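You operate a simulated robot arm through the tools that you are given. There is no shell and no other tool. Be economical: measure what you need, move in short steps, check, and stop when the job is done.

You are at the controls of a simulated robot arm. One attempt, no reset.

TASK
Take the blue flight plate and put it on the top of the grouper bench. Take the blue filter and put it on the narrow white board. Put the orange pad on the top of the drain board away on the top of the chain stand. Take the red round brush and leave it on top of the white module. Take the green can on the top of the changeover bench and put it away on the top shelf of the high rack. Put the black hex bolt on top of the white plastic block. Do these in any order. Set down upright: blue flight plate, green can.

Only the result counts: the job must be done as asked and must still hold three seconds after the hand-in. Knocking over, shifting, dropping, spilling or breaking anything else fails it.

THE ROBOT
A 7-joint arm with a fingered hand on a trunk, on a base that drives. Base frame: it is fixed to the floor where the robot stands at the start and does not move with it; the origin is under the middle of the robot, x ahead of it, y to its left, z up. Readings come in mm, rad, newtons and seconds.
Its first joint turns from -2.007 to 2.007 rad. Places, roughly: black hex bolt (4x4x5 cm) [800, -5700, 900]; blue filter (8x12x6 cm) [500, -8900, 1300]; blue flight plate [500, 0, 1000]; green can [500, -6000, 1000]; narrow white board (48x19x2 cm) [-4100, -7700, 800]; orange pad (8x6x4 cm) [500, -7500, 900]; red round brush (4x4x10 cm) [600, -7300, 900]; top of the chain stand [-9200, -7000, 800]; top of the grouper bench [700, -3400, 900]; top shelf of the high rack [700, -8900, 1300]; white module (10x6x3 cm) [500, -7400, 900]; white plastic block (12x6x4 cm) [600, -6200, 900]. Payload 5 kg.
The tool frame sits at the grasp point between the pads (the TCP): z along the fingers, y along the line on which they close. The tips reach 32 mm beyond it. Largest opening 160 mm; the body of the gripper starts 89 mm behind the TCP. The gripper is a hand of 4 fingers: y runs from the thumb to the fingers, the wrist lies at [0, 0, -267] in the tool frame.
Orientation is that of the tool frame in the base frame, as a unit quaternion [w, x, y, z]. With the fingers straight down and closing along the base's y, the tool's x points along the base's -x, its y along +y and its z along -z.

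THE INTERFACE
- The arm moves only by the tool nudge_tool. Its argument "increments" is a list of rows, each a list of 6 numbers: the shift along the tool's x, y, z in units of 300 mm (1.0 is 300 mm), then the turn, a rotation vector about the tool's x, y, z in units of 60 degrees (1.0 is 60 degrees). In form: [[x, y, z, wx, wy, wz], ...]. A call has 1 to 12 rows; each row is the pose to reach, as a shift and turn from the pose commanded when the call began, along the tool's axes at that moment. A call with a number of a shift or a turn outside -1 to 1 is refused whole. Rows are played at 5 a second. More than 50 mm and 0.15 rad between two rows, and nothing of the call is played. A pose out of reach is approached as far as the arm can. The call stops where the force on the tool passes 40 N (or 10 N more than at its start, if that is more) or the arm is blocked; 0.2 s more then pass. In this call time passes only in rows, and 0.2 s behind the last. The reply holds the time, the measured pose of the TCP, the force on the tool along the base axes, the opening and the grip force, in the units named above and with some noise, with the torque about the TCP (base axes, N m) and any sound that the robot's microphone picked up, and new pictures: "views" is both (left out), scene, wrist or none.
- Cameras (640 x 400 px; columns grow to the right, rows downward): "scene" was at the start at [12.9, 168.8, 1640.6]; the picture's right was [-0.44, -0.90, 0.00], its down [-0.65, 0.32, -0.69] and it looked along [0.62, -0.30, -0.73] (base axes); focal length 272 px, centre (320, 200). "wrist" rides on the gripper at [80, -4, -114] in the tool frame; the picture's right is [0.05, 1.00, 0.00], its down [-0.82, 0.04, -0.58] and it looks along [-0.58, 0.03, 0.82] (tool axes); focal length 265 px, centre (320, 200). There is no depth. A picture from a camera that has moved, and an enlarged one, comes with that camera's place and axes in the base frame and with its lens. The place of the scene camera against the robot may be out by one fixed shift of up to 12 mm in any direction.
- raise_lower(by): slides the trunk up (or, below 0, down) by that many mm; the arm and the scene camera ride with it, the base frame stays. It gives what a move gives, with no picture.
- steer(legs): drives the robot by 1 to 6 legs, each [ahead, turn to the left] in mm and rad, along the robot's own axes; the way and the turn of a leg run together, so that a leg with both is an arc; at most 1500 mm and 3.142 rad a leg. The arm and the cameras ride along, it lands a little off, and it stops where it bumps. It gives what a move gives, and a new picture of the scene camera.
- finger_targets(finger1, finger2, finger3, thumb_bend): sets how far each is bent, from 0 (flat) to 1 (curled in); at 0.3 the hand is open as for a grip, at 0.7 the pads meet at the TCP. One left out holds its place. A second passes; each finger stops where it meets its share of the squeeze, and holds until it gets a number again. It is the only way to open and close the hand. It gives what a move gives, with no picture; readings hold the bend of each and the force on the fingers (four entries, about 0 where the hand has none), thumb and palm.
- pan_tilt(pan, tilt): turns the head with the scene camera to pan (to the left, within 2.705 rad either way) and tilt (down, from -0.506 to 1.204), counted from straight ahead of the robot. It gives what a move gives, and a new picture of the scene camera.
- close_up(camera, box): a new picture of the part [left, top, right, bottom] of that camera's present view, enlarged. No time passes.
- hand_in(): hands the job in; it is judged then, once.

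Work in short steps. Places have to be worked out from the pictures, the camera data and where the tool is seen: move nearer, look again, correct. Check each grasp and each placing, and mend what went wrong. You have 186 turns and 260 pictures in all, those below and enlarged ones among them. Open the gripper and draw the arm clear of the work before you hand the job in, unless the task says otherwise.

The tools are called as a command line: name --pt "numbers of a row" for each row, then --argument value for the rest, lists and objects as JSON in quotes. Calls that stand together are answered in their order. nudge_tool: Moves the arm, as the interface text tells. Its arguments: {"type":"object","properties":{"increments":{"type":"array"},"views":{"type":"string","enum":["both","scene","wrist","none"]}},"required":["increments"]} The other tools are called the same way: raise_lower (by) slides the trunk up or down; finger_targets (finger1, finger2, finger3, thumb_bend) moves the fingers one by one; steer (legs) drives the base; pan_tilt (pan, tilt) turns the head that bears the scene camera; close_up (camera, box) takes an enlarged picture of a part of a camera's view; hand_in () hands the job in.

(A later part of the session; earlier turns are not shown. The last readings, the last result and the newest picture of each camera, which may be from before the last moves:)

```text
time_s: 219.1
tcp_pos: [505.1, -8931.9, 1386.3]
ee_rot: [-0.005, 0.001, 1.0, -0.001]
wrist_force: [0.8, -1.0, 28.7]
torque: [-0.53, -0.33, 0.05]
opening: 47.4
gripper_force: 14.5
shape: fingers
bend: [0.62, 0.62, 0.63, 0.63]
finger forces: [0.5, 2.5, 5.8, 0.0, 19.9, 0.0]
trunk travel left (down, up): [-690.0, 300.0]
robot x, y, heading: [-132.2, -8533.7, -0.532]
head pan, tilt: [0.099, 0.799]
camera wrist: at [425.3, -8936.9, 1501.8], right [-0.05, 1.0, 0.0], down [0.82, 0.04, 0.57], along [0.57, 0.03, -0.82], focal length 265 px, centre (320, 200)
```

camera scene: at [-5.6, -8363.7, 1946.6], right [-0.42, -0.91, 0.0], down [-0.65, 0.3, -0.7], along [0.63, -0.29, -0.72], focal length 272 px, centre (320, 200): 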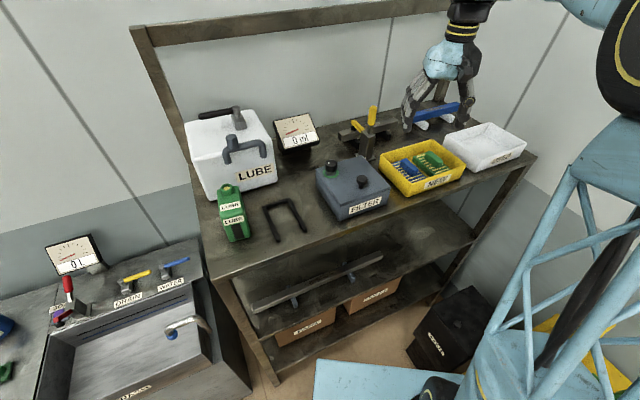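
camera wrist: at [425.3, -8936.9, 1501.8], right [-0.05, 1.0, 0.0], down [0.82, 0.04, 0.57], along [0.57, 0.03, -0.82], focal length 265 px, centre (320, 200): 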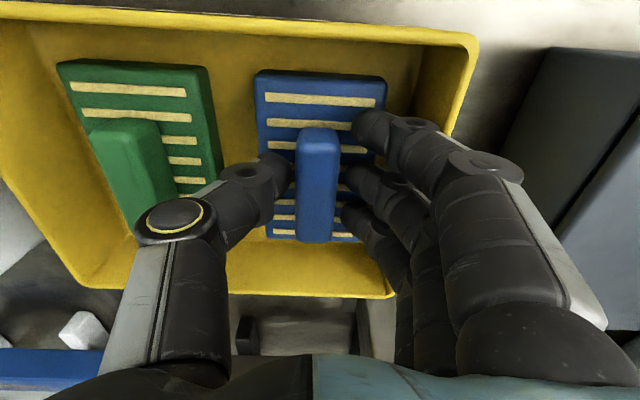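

Tips touch the filter's base. I raise 3 mm and close on the handle.

nudge_tool --pt "0 0 -0.012 0 0 0" --views "none"

finger_targets --finger1 0.8 --finger2 0.8 --finger3 0.8 --thumb_bend 0.8

nudge_tool --pt "0 0 -0.06 0 0 0" --pt "0 0 -0.15 0 0 0" --pt "0 0 -0.3 0 0 0" --pt "0 0 -0.45 0 0 0" --views "wrist"

close_up --camera "scene" --box '[370, 60, 540, 220]'

```text
time_s: 219.5
tcp_pos: [504.6, -8931.6, 1387.4]
ee_rot: [-0.006, 0.0, 1.0, -0.001]
wrist_force: [4.5, -1.4, 16.9]
torque: [-0.49, -0.35, 0.07]
opening: 47.1
gripper_force: 8.7
shape: fingers
bend: [0.62, 0.62, 0.62, 0.63]
finger forces: [0.0, 0.0, 2.9, 0.1, 14.1, 0.0]
trunk travel left (down, up): [-690.0, 300.0]
robot x, y, heading: [-132.1, -8533.4, -0.536]
head pan, tilt: [0.099, 0.799]
```

```text
time_s: 220.5
tcp_pos: [504.9, -8933.1, 1384.8]
ee_rot: [-0.007, 0.001, 1.0, 0.0]
wrist_force: [0.8, -0.7, -0.2]
torque: [0.0, -0.02, -0.03]
opening: 35.9
gripper_force: 23.7
shape: fingers
bend: [0.67, 0.67, 0.68, 0.67]
finger forces: [6.7, 7.9, 7.1, 0.0, 25.8, 0.0]
trunk travel left (down, up): [-690.0, 300.0]
robot x, y, heading: [-129.4, -8541.1, -0.531]
head pan, tilt: [0.099, 0.799]
```

```text
time_s: 221.5
tcp_pos: [506.6, -8933.3, 1521.3]
ee_rot: [-0.007, 0.001, 1.0, 0.0]
wrist_force: [0.2, 0.6, 0.0]
torque: [0.0, -0.03, -0.02]
opening: 35.8
gripper_force: 23.9
shape: fingers
bend: [0.67, 0.67, 0.68, 0.68]
finger forces: [6.8, 8.0, 6.8, 0.1, 25.8, 0.0]
trunk travel left (down, up): [-690.0, 300.0]
robot x, y, heading: [-127.8, -8535.0, -0.539]
head pan, tilt: [0.099, 0.799]
camera wrist: at [427.7, -8939.0, 1638.6], right [-0.05, 1.0, 0.0], down [0.82, 0.04, 0.57], along [0.56, 0.03, -0.82], focal length 265 px, centre (320, 200)
```

wrist: 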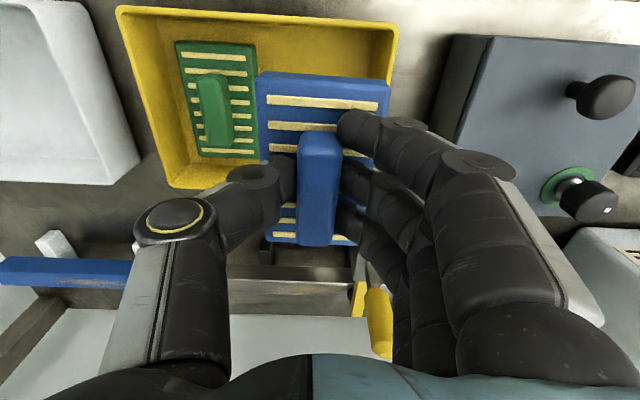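

```text
2.50 times, centred on (455, 140) of scene
camera zoom: at [-5.7, -8363.4, 1856.5], right [-0.42, -0.91, 0.0], down [-0.65, 0.3, -0.7], along [0.63, -0.29, -0.72], focal length 679 px, centre (-18, 350)
```

zoom: 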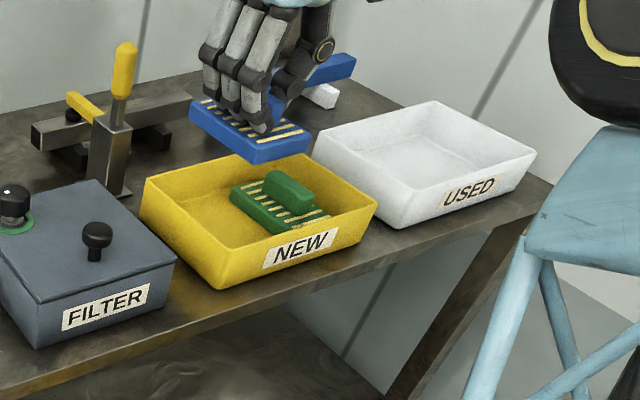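

Filter held. I back away, turn right to face the other side of the shop (-x) with the load high, and look for a route to the white board at (-4100,-7700).

steer --legs '[[-180, 0], [0, -1.3], [0, -1.3]]'

pan_tilt --pan 0.0 --tilt 0.3

pan_tilt --pan -0.7 --tilt 0.3

```text
time_s: 229.8
tcp_pos: [-1034.8, -8407.6, 1522.5]
ee_rot: [-0.002, 0.968, 0.25, 0.007]
wrist_force: [0.3, 0.0, -0.4]
torque: [-0.03, -0.03, -0.01]
opening: 35.0
gripper_force: 21.7
shape: fingers
bend: [0.68, 0.67, 0.68, 0.68]
finger forces: [5.3, 7.9, 6.5, 0.0, 23.9, 0.0]
trunk travel left (down, up): [-690.0, 300.0]
robot x, y, heading: [-286.8, -8446.6, 3.112]
head pan, tilt: [0.099, 0.799]
camera scene: at [-308.8, -8655.2, 1856.7], right [-0.07, 1.0, 0.0], down [0.72, 0.05, -0.7], along [-0.7, -0.05, -0.72], focal length 272 px, centre (320, 200)
```

scene: 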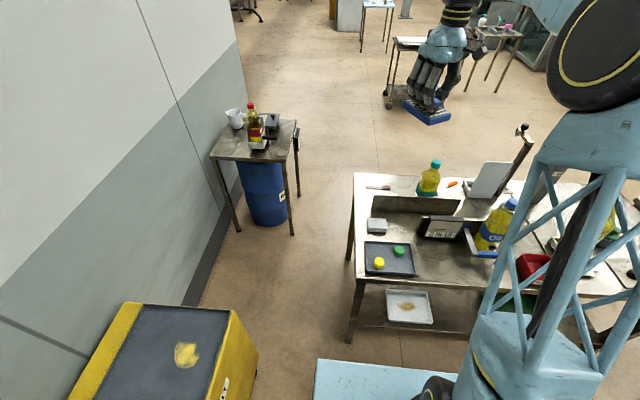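

```text
time_s: 230.7
tcp_pos: [-1034.9, -8407.3, 1522.8]
ee_rot: [-0.002, 0.968, 0.249, 0.007]
wrist_force: [-0.4, -0.9, -1.5]
torque: [-0.01, 0.04, -0.02]
opening: 34.9
gripper_force: 21.9
shape: fingers
bend: [0.68, 0.67, 0.68, 0.68]
finger forces: [5.2, 7.9, 6.5, 0.1, 23.9, 0.1]
trunk travel left (down, up): [-690.0, 300.0]
robot x, y, heading: [-281.1, -8449.5, 3.115]
head pan, tilt: [0.0, 0.3]
camera scene: at [-321.7, -8647.3, 1900.9], right [0.03, 1.0, 0.0], down [0.3, -0.01, -0.95], along [-0.95, 0.03, -0.3], focal length 272 px, centre (320, 200)
```

scene: 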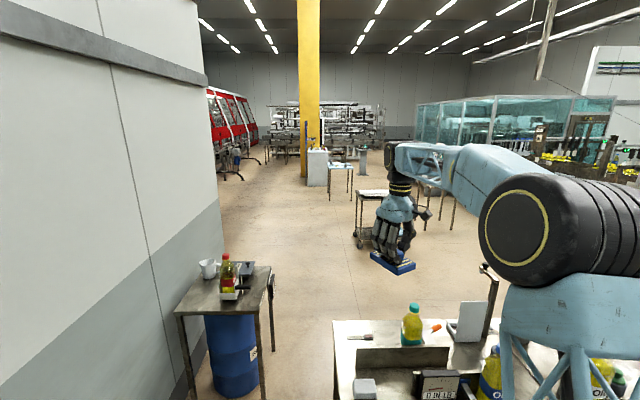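

```text
time_s: 231.8
tcp_pos: [-1034.7, -8406.7, 1521.4]
ee_rot: [-0.002, 0.968, 0.25, 0.007]
wrist_force: [0.0, 0.3, -1.7]
torque: [-0.04, 0.02, 0.0]
opening: 35.0
gripper_force: 21.7
shape: fingers
bend: [0.68, 0.67, 0.68, 0.68]
finger forces: [5.3, 7.9, 6.4, 0.0, 23.9, 0.1]
trunk travel left (down, up): [-690.0, 300.0]
robot x, y, heading: [-287.7, -8449.1, 3.112]
head pan, tilt: [-0.7, 0.3]
camera scene: at [-298.2, -8587.8, 1901.0], right [0.66, 0.75, 0.0], down [0.22, -0.2, -0.96], along [-0.71, 0.63, -0.3], focal length 272 px, centre (320, 200)
```

scene: 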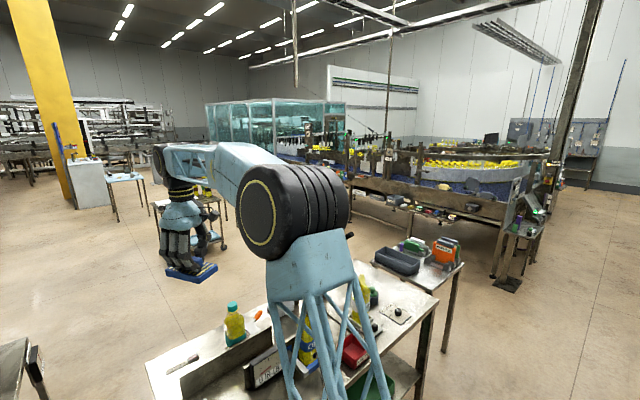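

The white board is on the cart seen near (-4130,-7730). The gap by the wall is too narrow, so I'll go around: up the aisle to y≈-5950, across, then down to the cart.

steer --legs '[[0, -1.54], [1300, 0], [1200, 0]]'

pan_tilt --pan 1.4 --tilt 0.4

```text
time_s: 248.0
tcp_pos: [-156.3, -5206.4, 1522.4]
ee_rot: [0.003, 0.86, -0.51, 0.005]
wrist_force: [0.1, 0.9, -1.0]
torque: [-0.03, -0.02, -0.02]
opening: 34.4
gripper_force: 21.7
shape: fingers
bend: [0.68, 0.67, 0.68, 0.68]
finger forces: [5.1, 8.3, 6.3, 0.1, 23.8, 0.1]
trunk travel left (down, up): [-690.0, 300.0]
robot x, y, heading: [-196.5, -5955.7, 1.542]
head pan, tilt: [-0.7, 0.3]
camera scene: at [-338.6, -5940.7, 1901.0], right [0.74, -0.67, 0.0], down [-0.2, -0.22, -0.96], along [0.64, 0.71, -0.3], focal length 272 px, centre (320, 200)
```

scene: 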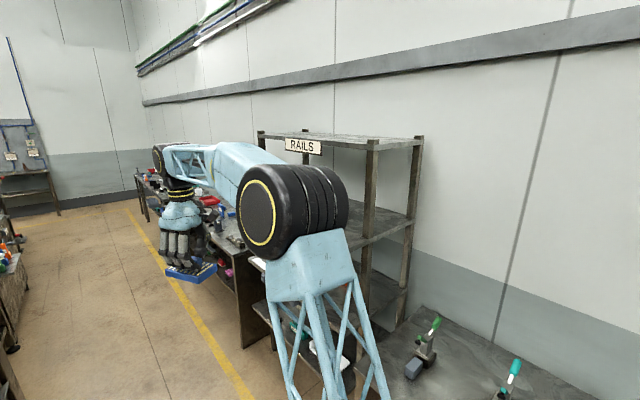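

```text
time_s: 250.0
tcp_pos: [-155.9, -5207.4, 1522.8]
ee_rot: [0.003, 0.86, -0.51, 0.006]
wrist_force: [-0.1, 0.7, -1.2]
torque: [-0.02, -0.01, -0.03]
opening: 34.4
gripper_force: 22.0
shape: fingers
bend: [0.68, 0.67, 0.68, 0.68]
finger forces: [5.1, 8.3, 6.3, 0.1, 23.8, 0.0]
trunk travel left (down, up): [-690.0, 300.0]
robot x, y, heading: [-193.4, -5956.3, 1.538]
head pan, tilt: [1.4, 0.4]
camera scene: at [-491.7, -5992.0, 1891.7], right [0.2, 0.98, 0.0], down [0.38, -0.08, -0.92], along [-0.9, 0.19, -0.39], focal length 272 px, centre (320, 200)
```

scene: 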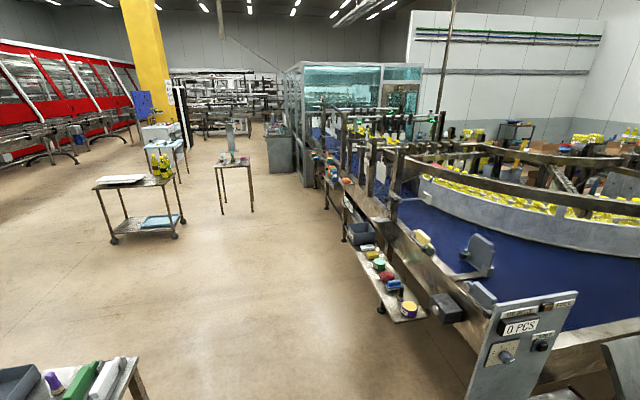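

Route is clear. Board ≈(-4090,-7745), long along y. I drive across and then diagonally toward it.

steer --legs '[[0, 1.6], [1300, 0], [500, 0], [0, 0.864], [1200, 0], [950, 0]]'

pan_tilt --pan -0.3 --tilt 0.6

```text
time_s: 276.0
tcp_pos: [-3786.8, -8364.0, 1523.1]
ee_rot: [-0.005, 0.748, 0.664, 0.006]
wrist_force: [0.5, 0.4, -0.8]
torque: [0.04, 0.01, -0.03]
opening: 33.4
gripper_force: 21.0
shape: fingers
bend: [0.68, 0.67, 0.68, 0.68]
finger forces: [4.7, 8.7, 6.0, 0.1, 23.0, 0.0]
trunk travel left (down, up): [-690.0, 300.0]
robot x, y, heading: [-3322.2, -7777.3, -2.218]
head pan, tilt: [1.4, 0.4]
camera scene: at [-3055.5, -7919.3, 1891.7], right [-0.73, -0.68, 0.0], down [-0.26, 0.29, -0.92], along [0.63, -0.67, -0.39], focal length 272 px, centre (320, 200)
```

scene: 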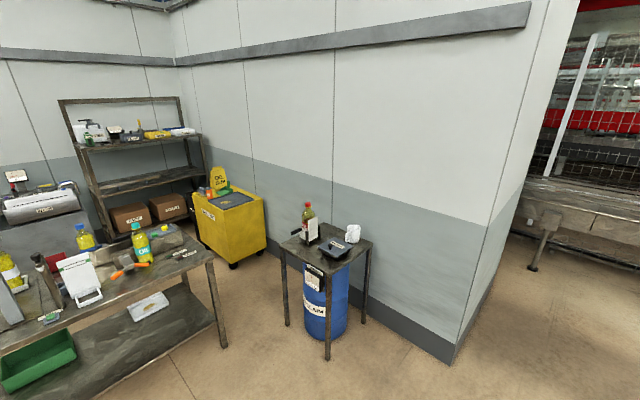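

```text
time_s: 277.8
tcp_pos: [-3787.4, -8362.8, 1521.9]
ee_rot: [-0.005, 0.748, 0.664, 0.005]
wrist_force: [0.4, 0.6, -1.0]
torque: [-0.02, 0.0, 0.03]
opening: 33.5
gripper_force: 21.7
shape: fingers
bend: [0.68, 0.67, 0.68, 0.68]
finger forces: [4.8, 8.8, 5.8, 0.1, 23.1, 0.0]
trunk travel left (down, up): [-690.0, 300.0]
robot x, y, heading: [-3316.3, -7776.5, -2.223]
head pan, tilt: [-0.3, 0.6]
camera scene: at [-3190.2, -7902.3, 1873.5], right [-0.58, 0.81, 0.0], down [0.46, 0.33, -0.83], along [-0.67, -0.48, -0.56], focal length 272 px, centre (320, 200)
```

scene: 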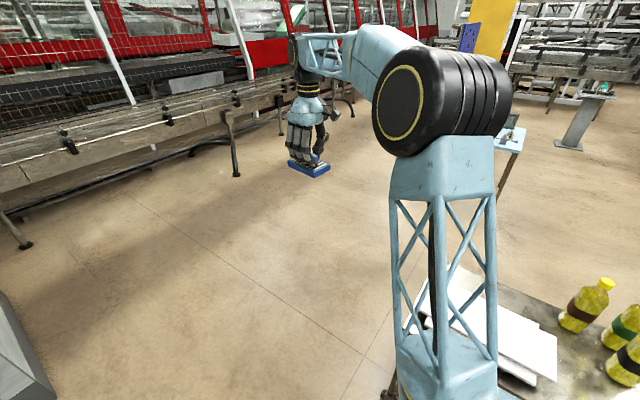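

The cart is ahead-right. I turn to face it squarely.

steer --legs '[[0, -0.9]]'

pan_tilt --pan -0.1 --tilt 0.85

close_up --camera "wrist" --box '[0, 0, 640, 400]'

```text
time_s: 280.6
tcp_pos: [-4068.4, -7764.1, 1521.8]
ee_rot: [-0.001, 0.964, 0.267, 0.007]
wrist_force: [0.1, 0.8, -0.8]
torque: [0.0, 0.01, 0.01]
opening: 32.9
gripper_force: 21.3
shape: fingers
bend: [0.68, 0.67, 0.68, 0.68]
finger forces: [4.7, 8.9, 5.9, 0.0, 22.6, 0.0]
trunk travel left (down, up): [-690.0, 300.0]
robot x, y, heading: [-3317.1, -7777.7, -3.133]
head pan, tilt: [-0.3, 0.6]
camera scene: at [-3339.4, -7952.1, 1873.5], right [0.29, 0.96, 0.0], down [0.54, -0.16, -0.82], along [-0.79, 0.24, -0.57], focal length 272 px, centre (320, 200)
```

scene: 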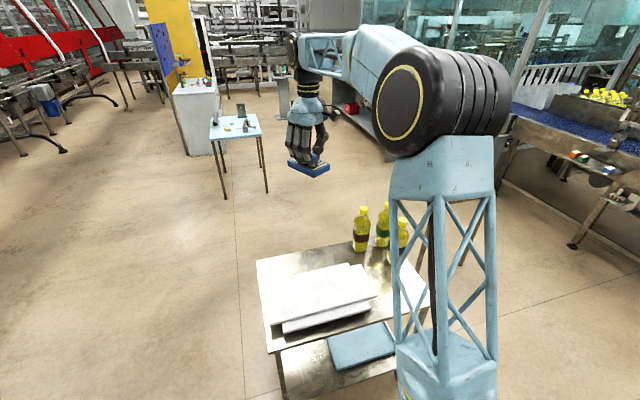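

```text
time_s: 281.4
tcp_pos: [-4068.5, -7765.3, 1522.5]
ee_rot: [-0.002, 0.964, 0.267, 0.007]
wrist_force: [0.5, 0.0, -1.0]
torque: [0.01, 0.02, -0.04]
opening: 33.1
gripper_force: 20.7
shape: fingers
bend: [0.68, 0.67, 0.68, 0.68]
finger forces: [4.7, 8.8, 5.9, 0.0, 22.8, 0.0]
trunk travel left (down, up): [-690.0, 300.0]
robot x, y, heading: [-3318.2, -7777.0, -3.134]
head pan, tilt: [-0.099, 0.85]
camera scene: at [-3332.6, -7970.8, 1852.7], right [0.09, 1.0, 0.0], down [0.75, -0.07, -0.66], along [-0.66, 0.06, -0.75], focal length 272 px, centre (320, 200)
```

scene: 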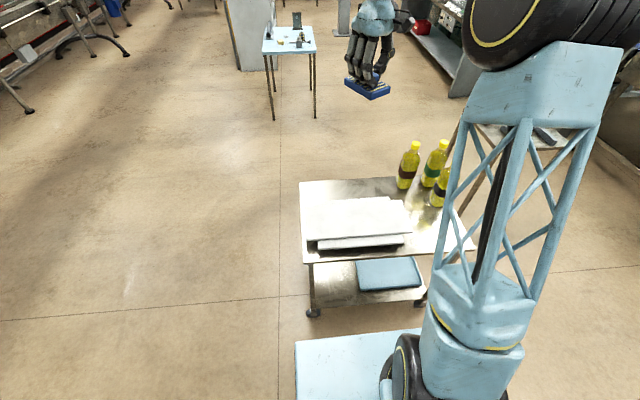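

```text
1.00 times, centred on (320, 200) of wrist (not enlarged: the box is as wide or as high as the picture)
camera zoom: at [-4004.0, -7721.9, 1638.2], right [0.56, -0.83, 0.0], down [-0.68, -0.46, 0.57], along [-0.47, -0.32, -0.82], focal length 265 px, centre (320, 200)
```

zoom: 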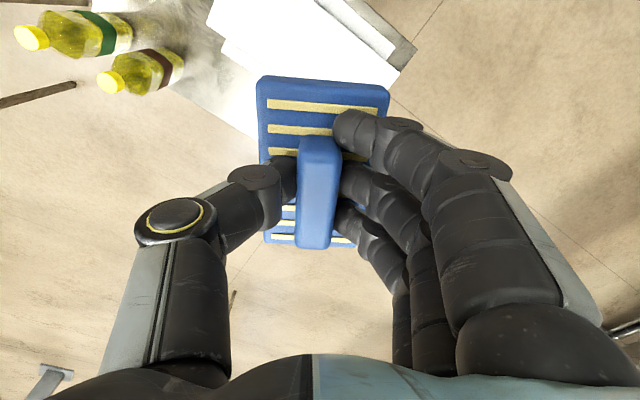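

Zoom on the boards on the cart.

close_up --camera "scene" --box '[280, 160, 480, 280]'

close_up --camera "wrist" --box '[160, 0, 460, 160]'

```text
3.20 times, centred on (380, 220) of scene
camera zoom: at [-3332.6, -7970.8, 1852.7], right [0.09, 1.0, 0.0], down [0.75, -0.07, -0.66], along [-0.66, 0.06, -0.75], focal length 869 px, centre (128, 136)
```

zoom: 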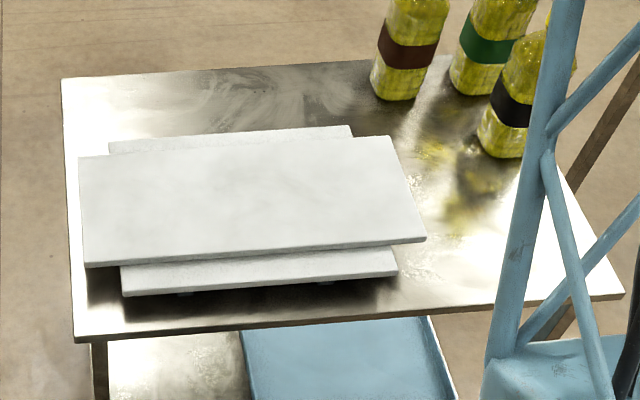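

```text
2.13 times, centred on (310, 80) of wrist
camera zoom: at [-4004.0, -7721.9, 1638.2], right [0.56, -0.83, 0.0], down [-0.68, -0.46, 0.57], along [-0.47, -0.32, -0.82], focal length 566 px, centre (341, 456)
```

zoom: 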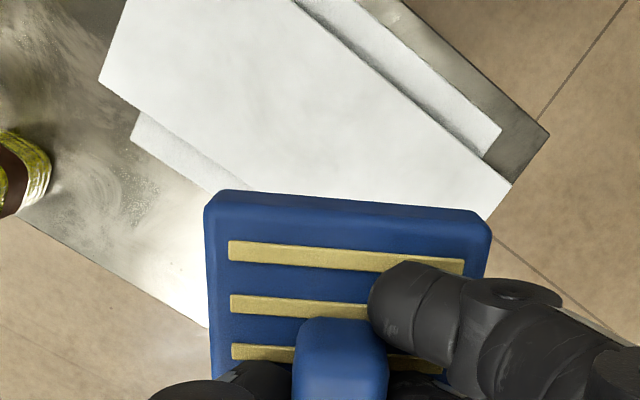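

The narrow board is the upper white board; centre ≈(-4082,-7737), long along y, top ≈840. I square the hand to the robot and move over its centre, then lower the trunk.

nudge_tool --pt "0 0 0 0 0 0.13" --pt "0 0 0 0 0 0.26" --pt "0 0 0 0 0 0.39" --pt "0 0 0 0 0 0.52" --views "none"

nudge_tool --pt "-0.045 -0.095 0 0 0 0" --views "none"

raise_lower --by -420

close_up --camera "wrist" --box '[0, 0, 640, 400]'

close_up --camera "scene" --box '[240, 40, 560, 260]'

```text
time_s: 282.4
tcp_pos: [-4070.2, -7763.8, 1523.4]
ee_rot: [-0.004, 1.0, -0.003, 0.006]
wrist_force: [-0.9, -0.6, -1.5]
torque: [0.0, -0.05, -0.03]
opening: 32.9
gripper_force: 21.4
shape: fingers
bend: [0.68, 0.67, 0.68, 0.68]
finger forces: [4.7, 8.9, 6.0, 0.0, 22.6, 0.1]
trunk travel left (down, up): [-690.0, 300.0]
robot x, y, heading: [-3318.4, -7775.7, -3.13]
head pan, tilt: [-0.099, 0.85]
```

```text
time_s: 282.8
tcp_pos: [-4085.2, -7733.6, 1519.9]
ee_rot: [-0.004, 1.0, -0.003, 0.006]
wrist_force: [-0.4, 0.6, -1.2]
torque: [-0.07, -0.04, -0.02]
opening: 33.0
gripper_force: 21.4
shape: fingers
bend: [0.68, 0.67, 0.68, 0.68]
finger forces: [4.8, 9.0, 6.0, 0.0, 22.6, 0.1]
trunk travel left (down, up): [-690.0, 300.0]
robot x, y, heading: [-3319.0, -7776.8, -3.135]
head pan, tilt: [-0.099, 0.85]
```

```text
refused: -420 is not a number from -400 to 400
```

```text
1.00 times, centred on (320, 200) of wrist (not enlarged: the box is as wide or as high as the picture)
camera zoom: at [-4006.6, -7732.7, 1636.5], right [0.05, -1.0, -0.01], down [-0.82, -0.04, 0.57], along [-0.57, -0.02, -0.82], focal length 265 px, centre (320, 200)
```

zoom: 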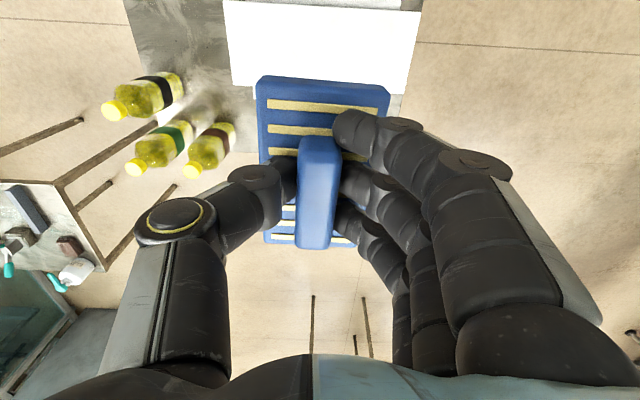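

```text
1.82 times, centred on (400, 150) of scene
camera zoom: at [-3334.2, -7968.8, 1852.7], right [0.09, 1.0, 0.0], down [0.75, -0.07, -0.66], along [-0.66, 0.06, -0.75], focal length 494 px, centre (174, 291)
```

zoom: 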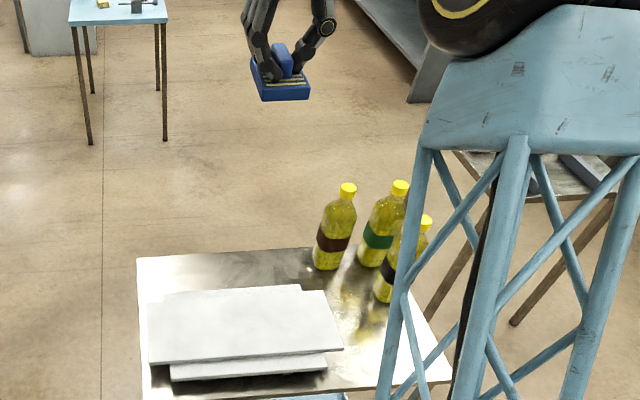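

Centred over the board. I lower the trunk 400 mm and look.

raise_lower --by -400

nudge_tool --pt "0 0 0.1 0 0 0" --views "both"

```text
time_s: 286.6
tcp_pos: [-4082.5, -7736.0, 1121.5]
ee_rot: [-0.003, 1.0, -0.003, 0.006]
wrist_force: [-0.9, -0.2, -1.2]
torque: [0.0, -0.02, -0.02]
opening: 32.8
gripper_force: 21.2
shape: fingers
bend: [0.68, 0.67, 0.68, 0.68]
finger forces: [4.8, 8.9, 6.1, 0.0, 22.7, 0.0]
trunk travel left (down, up): [-290.0, 700.0]
robot x, y, heading: [-3319.5, -7774.9, -3.132]
head pan, tilt: [-0.099, 0.85]
```

```text
time_s: 287.0
tcp_pos: [-4084.5, -7733.8, 1092.7]
ee_rot: [-0.004, 1.0, -0.002, 0.007]
wrist_force: [0.7, -0.9, -2.0]
torque: [-0.02, -0.01, -0.01]
opening: 32.9
gripper_force: 21.7
shape: fingers
bend: [0.68, 0.67, 0.68, 0.68]
finger forces: [4.7, 9.0, 6.1, 0.1, 22.7, 0.1]
trunk travel left (down, up): [-290.0, 700.0]
robot x, y, heading: [-3315.4, -7776.6, -3.132]
head pan, tilt: [-0.099, 0.85]
camera scene: at [-3332.5, -7970.9, 1452.6], right [0.09, 1.0, 0.0], down [0.75, -0.07, -0.66], along [-0.66, 0.06, -0.75], focal length 272 px, centre (320, 200)
camera wrist: at [-4004.8, -7732.4, 1208.5], right [0.05, -1.0, -0.01], down [-0.82, -0.04, 0.57], along [-0.57, -0.02, -0.82], focal length 265 px, centre (320, 200)
```

scene: 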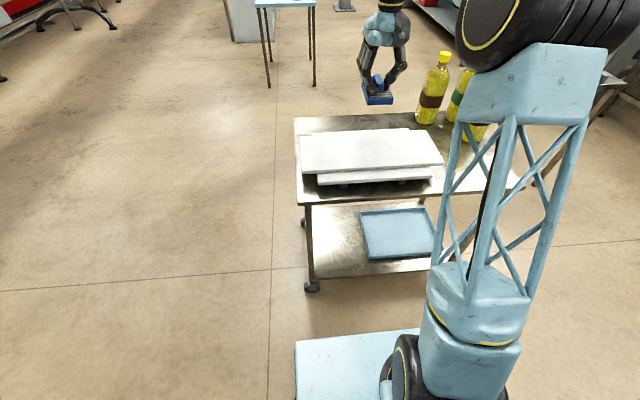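
wrist: 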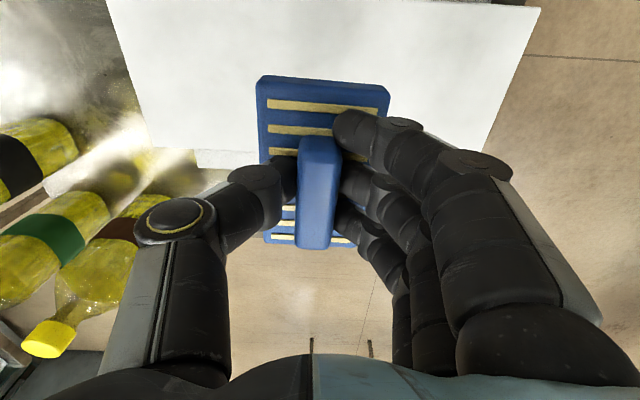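

Board: x -4162…-3972, y -7974…-7494, top ≈855. I shift 14 mm toward the robot and descend to ~935.

nudge_tool --pt "0.047 0 0.13 0 0 0" --pt "0.047 0 0.28 0 0 0" --pt "0.047 0 0.42 0 0 0" --pt "0.047 0 0.52 0 0 0" --views "wrist"

close_up --camera "scene" --box '[280, 80, 480, 220]'

```text
time_s: 288.0
tcp_pos: [-4065.3, -7734.7, 937.2]
ee_rot: [-0.003, 1.0, -0.002, 0.006]
wrist_force: [0.4, -0.6, -1.5]
torque: [0.01, 0.0, -0.01]
opening: 32.5
gripper_force: 21.4
shape: fingers
bend: [0.68, 0.67, 0.68, 0.68]
finger forces: [5.0, 8.9, 6.0, 0.0, 22.8, 0.0]
trunk travel left (down, up): [-290.0, 700.0]
robot x, y, heading: [-3316.9, -7776.7, -3.134]
head pan, tilt: [-0.099, 0.85]
camera wrist: at [-3987.6, -7733.2, 1052.5], right [0.05, -1.0, -0.01], down [-0.82, -0.04, 0.57], along [-0.57, -0.02, -0.82], focal length 265 px, centre (320, 200)
```

wrist: 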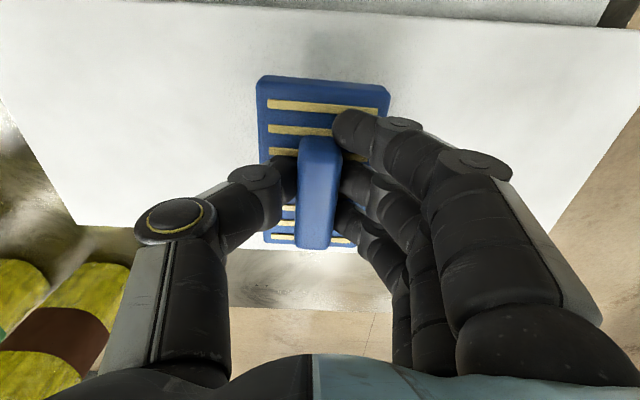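

```text
2.86 times, centred on (380, 150) of scene
camera zoom: at [-3332.7, -7970.8, 1452.6], right [0.09, 1.0, 0.0], down [0.75, -0.07, -0.66], along [-0.66, 0.06, -0.75], focal length 776 px, centre (149, 343)
```

zoom: 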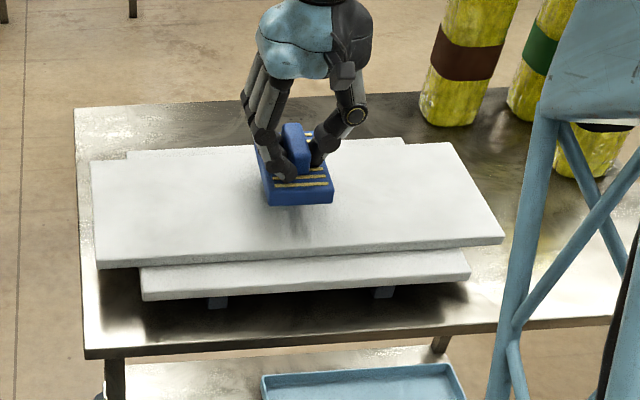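

Board z≈848. I shift -8 mm in x to centre, and lower in steps to contact.

nudge_tool --pt "-0.027 0 0.03 0 0 0" --pt "-0.027 0 0.055 0 0 0" --views "none"

nudge_tool --pt "0 0 0.017 0 0 0" --views "none"

nudge_tool --pt "0 0 0.013 0 0 0" --views "none"

```text
time_s: 288.6
tcp_pos: [-4076.0, -7735.0, 921.7]
ee_rot: [-0.004, 1.0, -0.002, 0.007]
wrist_force: [-0.1, -0.1, -1.2]
torque: [0.01, -0.01, 0.03]
opening: 32.7
gripper_force: 21.7
shape: fingers
bend: [0.68, 0.67, 0.68, 0.68]
finger forces: [5.0, 8.9, 6.0, 0.0, 22.7, 0.1]
trunk travel left (down, up): [-290.0, 700.0]
robot x, y, heading: [-3315.5, -7774.7, -3.138]
head pan, tilt: [-0.099, 0.85]
```

```text
time_s: 289.0
tcp_pos: [-4075.0, -7734.0, 914.1]
ee_rot: [-0.003, 1.0, -0.002, 0.007]
wrist_force: [1.2, -0.4, -0.7]
torque: [-0.01, -0.01, -0.01]
opening: 32.7
gripper_force: 21.9
shape: fingers
bend: [0.68, 0.67, 0.68, 0.68]
finger forces: [5.1, 8.9, 6.1, 0.0, 22.6, 0.0]
trunk travel left (down, up): [-290.0, 700.0]
robot x, y, heading: [-3315.7, -7775.3, -3.135]
head pan, tilt: [-0.099, 0.85]
```

```text
time_s: 289.4
tcp_pos: [-4074.9, -7734.4, 911.1]
ee_rot: [-0.004, 1.0, -0.003, 0.006]
wrist_force: [0.4, 0.6, -0.7]
torque: [0.01, 0.01, -0.02]
opening: 32.6
gripper_force: 21.3
shape: fingers
bend: [0.68, 0.67, 0.68, 0.68]
finger forces: [5.0, 8.9, 6.0, 0.0, 22.7, 0.0]
trunk travel left (down, up): [-290.0, 700.0]
robot x, y, heading: [-3316.2, -7775.6, -3.135]
head pan, tilt: [-0.099, 0.85]
```

Not touching yet; I continue in 3 mm steps.

nudge_tool --pt "0 0 0.012 0 0 0" --views "none"

nudge_tool --pt "0 0 0.01 0 0 0" --views "none"

nudge_tool --pt "0 0 0.01 0 0 0" --views "none"

close_up --camera "scene" --box '[280, 80, 480, 220]'

```text
time_s: 289.8
tcp_pos: [-4075.1, -7734.6, 908.6]
ee_rot: [-0.004, 1.0, -0.003, 0.006]
wrist_force: [-0.2, -0.1, -0.7]
torque: [0.02, 0.01, 0.0]
opening: 32.6
gripper_force: 21.2
shape: fingers
bend: [0.68, 0.67, 0.68, 0.68]
finger forces: [5.0, 8.9, 5.9, 0.0, 22.7, 0.0]
trunk travel left (down, up): [-290.0, 700.0]
robot x, y, heading: [-3318.1, -7776.5, -3.133]
head pan, tilt: [-0.099, 0.85]
```

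```text
time_s: 290.2
tcp_pos: [-4075.2, -7736.2, 905.5]
ee_rot: [-0.003, 1.0, -0.002, 0.005]
wrist_force: [1.0, 0.0, 0.4]
torque: [-0.02, 0.1, -0.01]
opening: 32.9
gripper_force: 22.5
shape: fingers
bend: [0.68, 0.67, 0.68, 0.68]
finger forces: [5.0, 9.9, 6.5, 0.0, 23.3, 0.1]
trunk travel left (down, up): [-290.0, 700.0]
robot x, y, heading: [-3317.0, -7776.3, -3.132]
head pan, tilt: [-0.099, 0.85]
```

```text
time_s: 290.6
tcp_pos: [-4075.4, -7735.5, 904.6]
ee_rot: [-0.004, 1.0, -0.002, 0.005]
wrist_force: [1.7, 1.1, 16.3]
torque: [-0.15, 0.14, 0.01]
opening: 32.5
gripper_force: 31.0
shape: fingers
bend: [0.69, 0.69, 0.69, 0.68]
finger forces: [4.9, 16.1, 10.6, 0.1, 30.9, 0.1]
trunk travel left (down, up): [-290.0, 700.0]
robot x, y, heading: [-3320.7, -7776.3, -3.133]
head pan, tilt: [-0.099, 0.85]
```

```text
2.86 times, centred on (380, 150) of scene
camera zoom: at [-3331.3, -7970.9, 1453.0], right [0.09, 1.0, 0.0], down [0.75, -0.07, -0.66], along [-0.66, 0.06, -0.75], focal length 776 px, centre (149, 343)
```

zoom: 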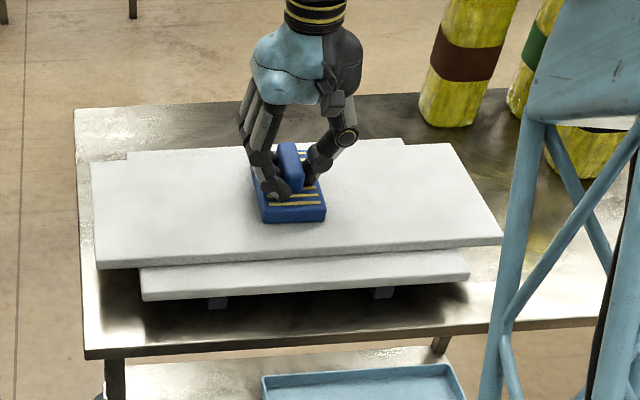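

Seated. I relieve, release, and rise.

nudge_tool --pt "0 0 -0.008 0 0 0" --views "none"

finger_targets --finger1 0.63 --finger2 0.63 --finger3 0.63 --thumb_bend 0.63

nudge_tool --pt "0 0 -0.04 0 0 0" --pt "0 0 -0.1 0 0 0" --views "none"

finger_targets --finger1 0.4 --finger2 0.4 --finger3 0.4 --thumb_bend 0.4

nudge_tool --pt "0 0 -0.15 0 0 0" --pt "0 0 -0.3 0 0 0" --pt "0 0 -0.45 0 0 0" --pt "0 0 -0.6 0 0 0" --pt "0 0 -0.75 0 0 0" --pt "0 0 -0.9 0 0 0" --views "both"

```text
time_s: 291.0
tcp_pos: [-4075.0, -7735.3, 903.2]
ee_rot: [-0.004, 1.0, -0.003, 0.006]
wrist_force: [-0.9, 1.4, 10.7]
torque: [-0.13, 0.22, 0.0]
opening: 32.6
gripper_force: 29.4
shape: fingers
bend: [0.69, 0.68, 0.69, 0.68]
finger forces: [5.0, 13.5, 10.7, 0.0, 28.5, 0.0]
trunk travel left (down, up): [-290.0, 700.0]
robot x, y, heading: [-3319.1, -7780.1, -3.13]
head pan, tilt: [-0.099, 0.85]
```

```text
time_s: 292.0
tcp_pos: [-4074.5, -7735.3, 906.4]
ee_rot: [-0.003, 1.0, -0.003, 0.003]
wrist_force: [-4.2, 4.1, 31.8]
torque: [0.44, 0.33, 0.0]
opening: 39.1
gripper_force: 16.6
shape: fingers
bend: [0.64, 0.65, 0.65, 0.64]
finger forces: [2.6, 4.2, 4.3, 0.0, 21.8, 0.1]
trunk travel left (down, up): [-290.0, 700.0]
robot x, y, heading: [-3317.0, -7775.0, -3.131]
head pan, tilt: [-0.099, 0.85]
```

```text
time_s: 292.6
tcp_pos: [-4075.8, -7736.3, 932.5]
ee_rot: [-0.004, 1.0, -0.002, 0.007]
wrist_force: [0.3, 0.4, -0.7]
torque: [0.0, -0.03, 0.02]
opening: 42.7
gripper_force: 0.1
shape: fingers
bend: [0.63, 0.63, 0.63, 0.63]
finger forces: [0.1, 0.0, 0.1, 0.0, 0.0, 0.1]
trunk travel left (down, up): [-290.0, 700.0]
robot x, y, heading: [-3313.8, -7777.5, -3.132]
head pan, tilt: [-0.099, 0.85]
```

```text
time_s: 293.6
tcp_pos: [-4076.6, -7735.5, 933.3]
ee_rot: [-0.004, 1.0, -0.003, 0.006]
wrist_force: [-1.2, 0.6, -0.7]
torque: [0.01, 0.0, -0.01]
opening: 130.6
gripper_force: 0.0
shape: fingers
bend: [0.4, 0.4, 0.4, 0.4]
finger forces: [0.0, 0.0, 0.0, 0.0, 0.0, 0.1]
trunk travel left (down, up): [-290.0, 700.0]
robot x, y, heading: [-3318.4, -7777.3, -3.132]
head pan, tilt: [-0.099, 0.85]
```

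```text
time_s: 295.0
tcp_pos: [-4078.1, -7737.1, 1204.3]
ee_rot: [-0.003, 1.0, -0.002, 0.006]
wrist_force: [0.6, -0.3, -0.1]
torque: [0.01, -0.06, 0.0]
opening: 130.5
gripper_force: 0.0
shape: fingers
bend: [0.4, 0.4, 0.4, 0.4]
finger forces: [0.0, 0.0, 0.0, 0.0, 0.1, 0.0]
trunk travel left (down, up): [-290.0, 700.0]
robot x, y, heading: [-3315.9, -7775.0, -3.13]
head pan, tilt: [-0.099, 0.85]
camera scene: at [-3332.6, -7970.9, 1452.6], right [0.09, 1.0, 0.0], down [0.75, -0.07, -0.66], along [-0.66, 0.06, -0.75], focal length 272 px, centre (320, 200)
camera wrist: at [-4000.0, -7735.8, 1321.0], right [0.05, -1.0, -0.01], down [-0.82, -0.04, 0.57], along [-0.57, -0.02, -0.82], focal length 265 px, centre (320, 200)
```

scene: 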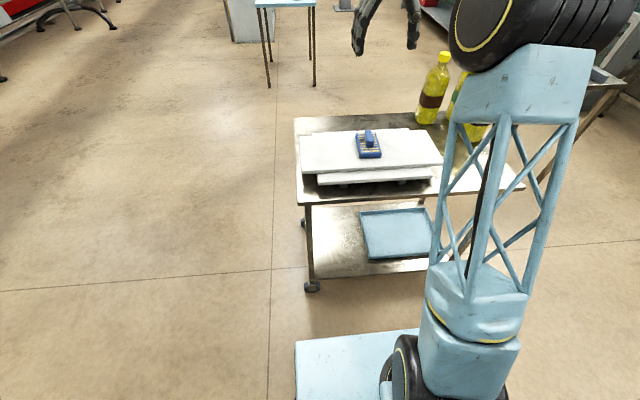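
wrist: 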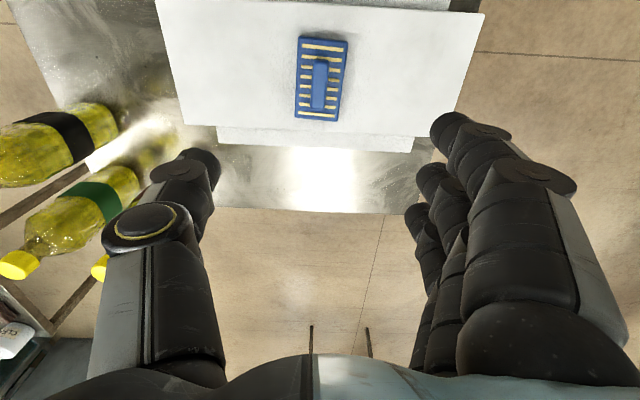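

Filter is on the narrow board. Next: the drain board bench (brush, module, pad). I drive back the same way.

steer --legs '[[0, -2.217], [1200, 0], [1018, 0], [0, -0.936], [1300, 0], [430, 0]]'

steer --legs '[[0, -1.57], [1430, 0], [0, 1.57]]'

pan_tilt --pan -0.1 --tilt 0.75

```text
time_s: 322.3
tcp_pos: [514.4, -6239.1, 1206.5]
ee_rot: [-0.006, 0.037, 0.999, -0.003]
wrist_force: [0.4, 0.2, 0.2]
torque: [0.0, 0.0, -0.01]
opening: 130.7
gripper_force: 0.1
shape: fingers
bend: [0.4, 0.4, 0.4, 0.4]
finger forces: [0.1, 0.0, 0.0, 0.0, 0.0, 0.1]
trunk travel left (down, up): [-290.0, 700.0]
robot x, y, heading: [-240.0, -6149.7, -0.06]
head pan, tilt: [-0.099, 0.85]
camera scene: at [-211.2, -5953.4, 1452.6], right [-0.16, -0.99, 0.0], down [-0.74, 0.12, -0.66], along [0.65, -0.11, -0.75], focal length 272 px, centre (320, 200)
```

scene: 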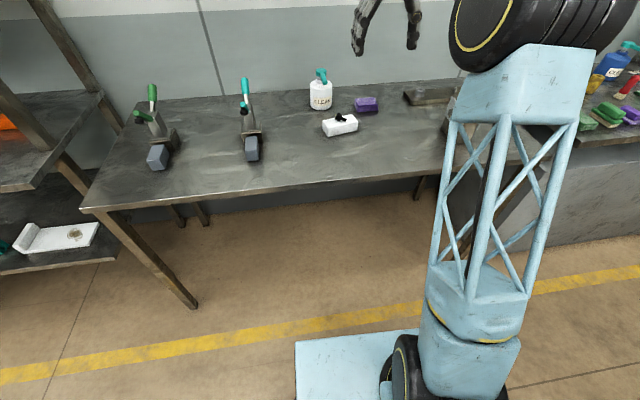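

```text
time_s: 337.5
tcp_pos: [468.1, -7619.5, 1204.2]
ee_rot: [-0.006, 0.005, 1.0, -0.004]
wrist_force: [-0.3, 1.1, 0.0]
torque: [0.01, 0.0, 0.0]
opening: 130.6
gripper_force: 0.0
shape: fingers
bend: [0.4, 0.4, 0.4, 0.4]
finger forces: [0.1, 0.1, 0.0, 0.0, 0.0, 0.0]
trunk travel left (down, up): [-290.0, 700.0]
robot x, y, heading: [-293.4, -7570.5, -0.002]
head pan, tilt: [-0.099, 0.85]
camera scene: at [-275.4, -7376.7, 1452.6], right [-0.1, -0.99, 0.0], down [-0.75, 0.07, -0.66], along [0.66, -0.07, -0.75], focal length 272 px, centre (320, 200)
```

scene: 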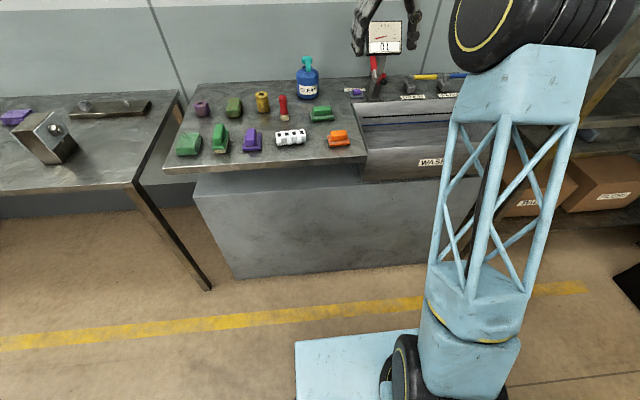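

```text
time_s: 338.1
tcp_pos: [466.1, -7618.2, 1204.5]
ee_rot: [-0.006, 0.007, 1.0, -0.003]
wrist_force: [0.1, -0.1, 0.0]
torque: [0.0, 0.01, 0.02]
opening: 130.5
gripper_force: 0.1
shape: fingers
bend: [0.4, 0.4, 0.4, 0.4]
finger forces: [0.0, 0.0, 0.1, 0.0, 0.0, 0.1]
trunk travel left (down, up): [-290.0, 700.0]
robot x, y, heading: [-292.9, -7572.2, -0.002]
head pan, tilt: [-0.099, 0.75]
camera scene: at [-270.8, -7377.2, 1460.6], right [-0.1, -0.99, 0.0], down [-0.68, 0.07, -0.73], along [0.73, -0.07, -0.68], focal length 272 px, centre (320, 200)
```

scene: 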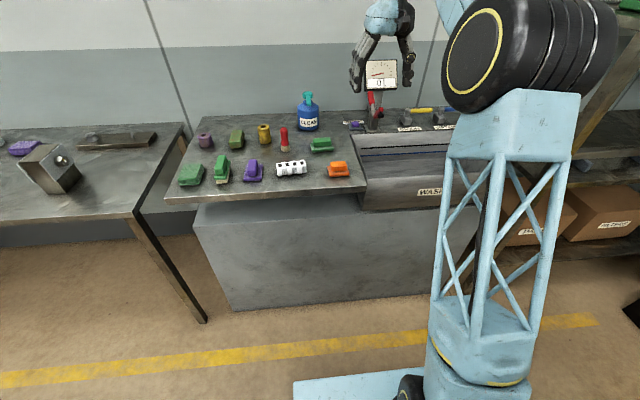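

The bolt is still on its block. Brush ≈(690,-7325), module ≈(530,-7345), pad ≈(500,-7520). I shift the hand left first, then drive forward 180 mm and look from the wrist.

nudge_tool --pt "0 0.15 0 0 0 0" --pt "0 0.3 0 0 0 0" --pt "0 0.45 0 0 0 0" --pt "0 0.6 0 0 0 0" --pt "0 0.75 0 0 0 0" --pt "0 0.88 0 0 0 0" --views "none"

steer --legs '[[180, 0]]'

close_up --camera "scene" --box '[150, 80, 400, 230]'

close_up --camera "wrist" --box '[0, 0, 640, 400]'

```text
time_s: 339.5
tcp_pos: [469.6, -7355.6, 1201.5]
ee_rot: [-0.006, 0.006, 1.0, -0.003]
wrist_force: [-0.7, 0.9, -0.2]
torque: [0.01, 0.04, 0.03]
opening: 130.9
gripper_force: 0.0
shape: fingers
bend: [0.4, 0.4, 0.4, 0.4]
finger forces: [0.0, 0.1, 0.0, 0.1, 0.1, 0.0]
trunk travel left (down, up): [-290.0, 700.0]
robot x, y, heading: [-292.4, -7573.5, 0.001]
head pan, tilt: [-0.099, 0.75]
```

```text
time_s: 341.0
tcp_pos: [645.1, -7357.9, 1202.4]
ee_rot: [-0.006, 0.008, 1.0, -0.003]
wrist_force: [-0.8, 0.0, -0.2]
torque: [-0.02, -0.01, -0.02]
opening: 130.9
gripper_force: 0.1
shape: fingers
bend: [0.4, 0.4, 0.4, 0.4]
finger forces: [0.1, 0.0, 0.1, 0.0, 0.0, 0.1]
trunk travel left (down, up): [-290.0, 700.0]
robot x, y, heading: [-122.3, -7574.7, -0.004]
head pan, tilt: [-0.099, 0.75]
camera scene: at [-94.6, -7377.3, 1460.5], right [-0.1, -0.99, 0.0], down [-0.68, 0.07, -0.73], along [0.73, -0.07, -0.68], focal length 272 px, centre (320, 200)
```

scene: 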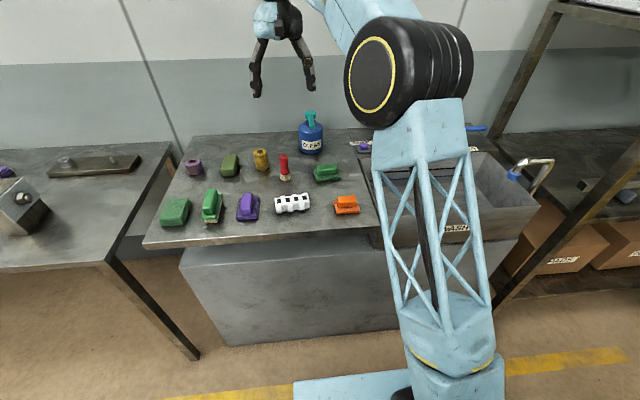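

```text
2.56 times, centred on (275, 155) of scene
camera zoom: at [-94.6, -7377.3, 1460.5], right [-0.1, -0.99, 0.0], down [-0.68, 0.07, -0.73], along [0.73, -0.07, -0.68], focal length 695 px, centre (435, 315)
```

zoom: 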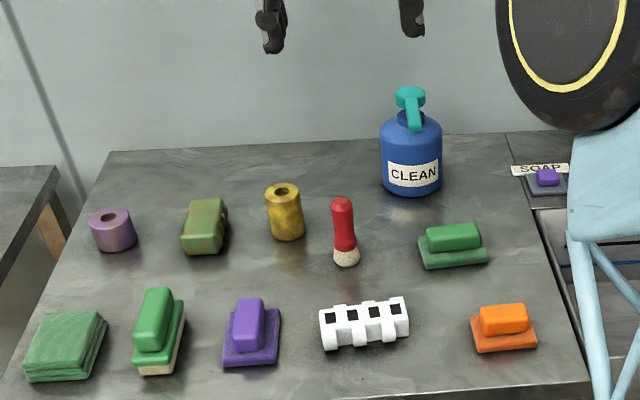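

```text
1.00 times, centred on (320, 200) of wrist (not enlarged: the box is as wide or as high as the picture)
camera zoom: at [566.7, -7361.8, 1317.5], right [-0.04, 1.0, -0.01], down [0.82, 0.03, 0.57], along [0.57, 0.01, -0.82], focal length 265 px, centre (320, 200)
```

zoom: 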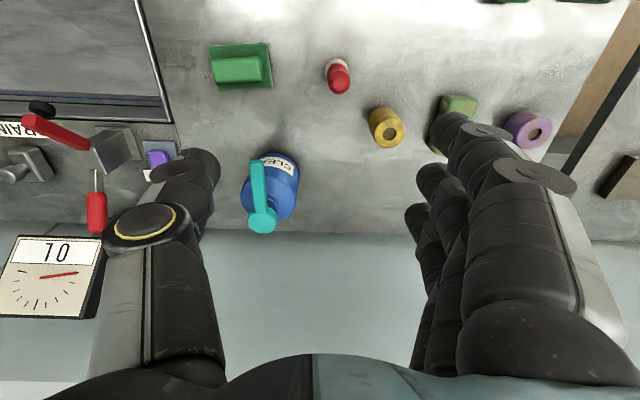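

Brush ≈(635…650,-7335). I lower over it to 1070 and remeasure.

nudge_tool --pt "0 0.06 0.12 0 0 0" --pt "0 0.06 0.27 0 0 0" --pt "0 0.06 0.42 0 0 0" --views "wrist"

close_up --camera "wrist" --box '[260, 40, 420, 200]'

```text
time_s: 341.8
tcp_pos: [645.8, -7340.1, 1074.0]
ee_rot: [-0.006, 0.008, 1.0, -0.004]
wrist_force: [0.1, -0.5, 0.4]
torque: [0.02, 0.0, 0.01]
opening: 130.8
gripper_force: 0.0
shape: fingers
bend: [0.4, 0.4, 0.4, 0.4]
finger forces: [0.1, 0.1, 0.1, 0.1, 0.1, 0.0]
trunk travel left (down, up): [-290.0, 700.0]
robot x, y, heading: [-117.3, -7571.0, -0.005]
head pan, tilt: [-0.099, 0.75]
camera wrist: at [566.1, -7342.6, 1190.6], right [-0.04, 1.0, -0.01], down [0.82, 0.03, 0.57], along [0.57, 0.01, -0.82], focal length 265 px, centre (320, 200)
```

wrist: 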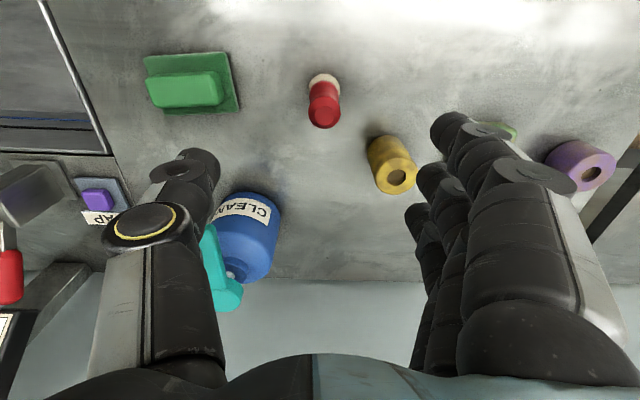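

```text
2.50 times, centred on (340, 120) of wrist
camera zoom: at [566.1, -7342.6, 1190.6], right [-0.04, 1.0, -0.01], down [0.82, 0.03, 0.57], along [0.57, 0.01, -0.82], focal length 664 px, centre (270, 400)
```

zoom: 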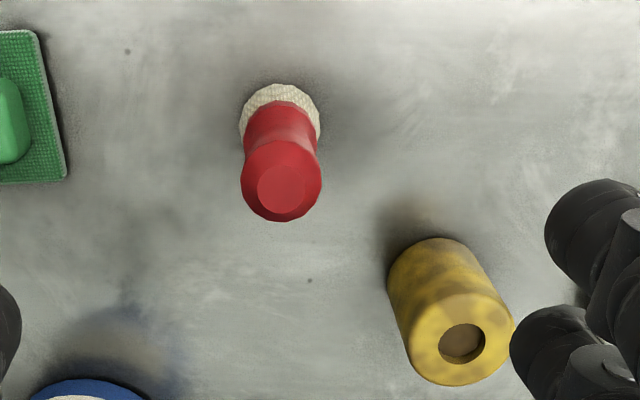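

Brush is at ≈(640,-7338). I pre-close somewhat and descend to 975, then check.

finger_targets --finger1 0.5 --finger2 0.5 --finger3 0.5 --thumb_bend 0.5

nudge_tool --pt "0.017 0.005 0.15 0 0 0" --pt "0.017 0.005 0.33 0 0 0" --views "wrist"

```text
time_s: 342.8
tcp_pos: [645.1, -7340.6, 1074.7]
ee_rot: [-0.007, 0.008, 1.0, -0.004]
wrist_force: [-0.1, 0.2, 0.4]
torque: [-0.02, 0.01, 0.0]
opening: 92.4
gripper_force: 0.0
shape: fingers
bend: [0.5, 0.5, 0.5, 0.5]
finger forces: [0.0, 0.0, 0.1, 0.0, 0.1, 0.0]
trunk travel left (down, up): [-290.0, 700.0]
robot x, y, heading: [-116.1, -7575.0, 0.001]
head pan, tilt: [-0.099, 0.75]
```

```text
refused: row 2 steps farther than a row can; nothing moved
```

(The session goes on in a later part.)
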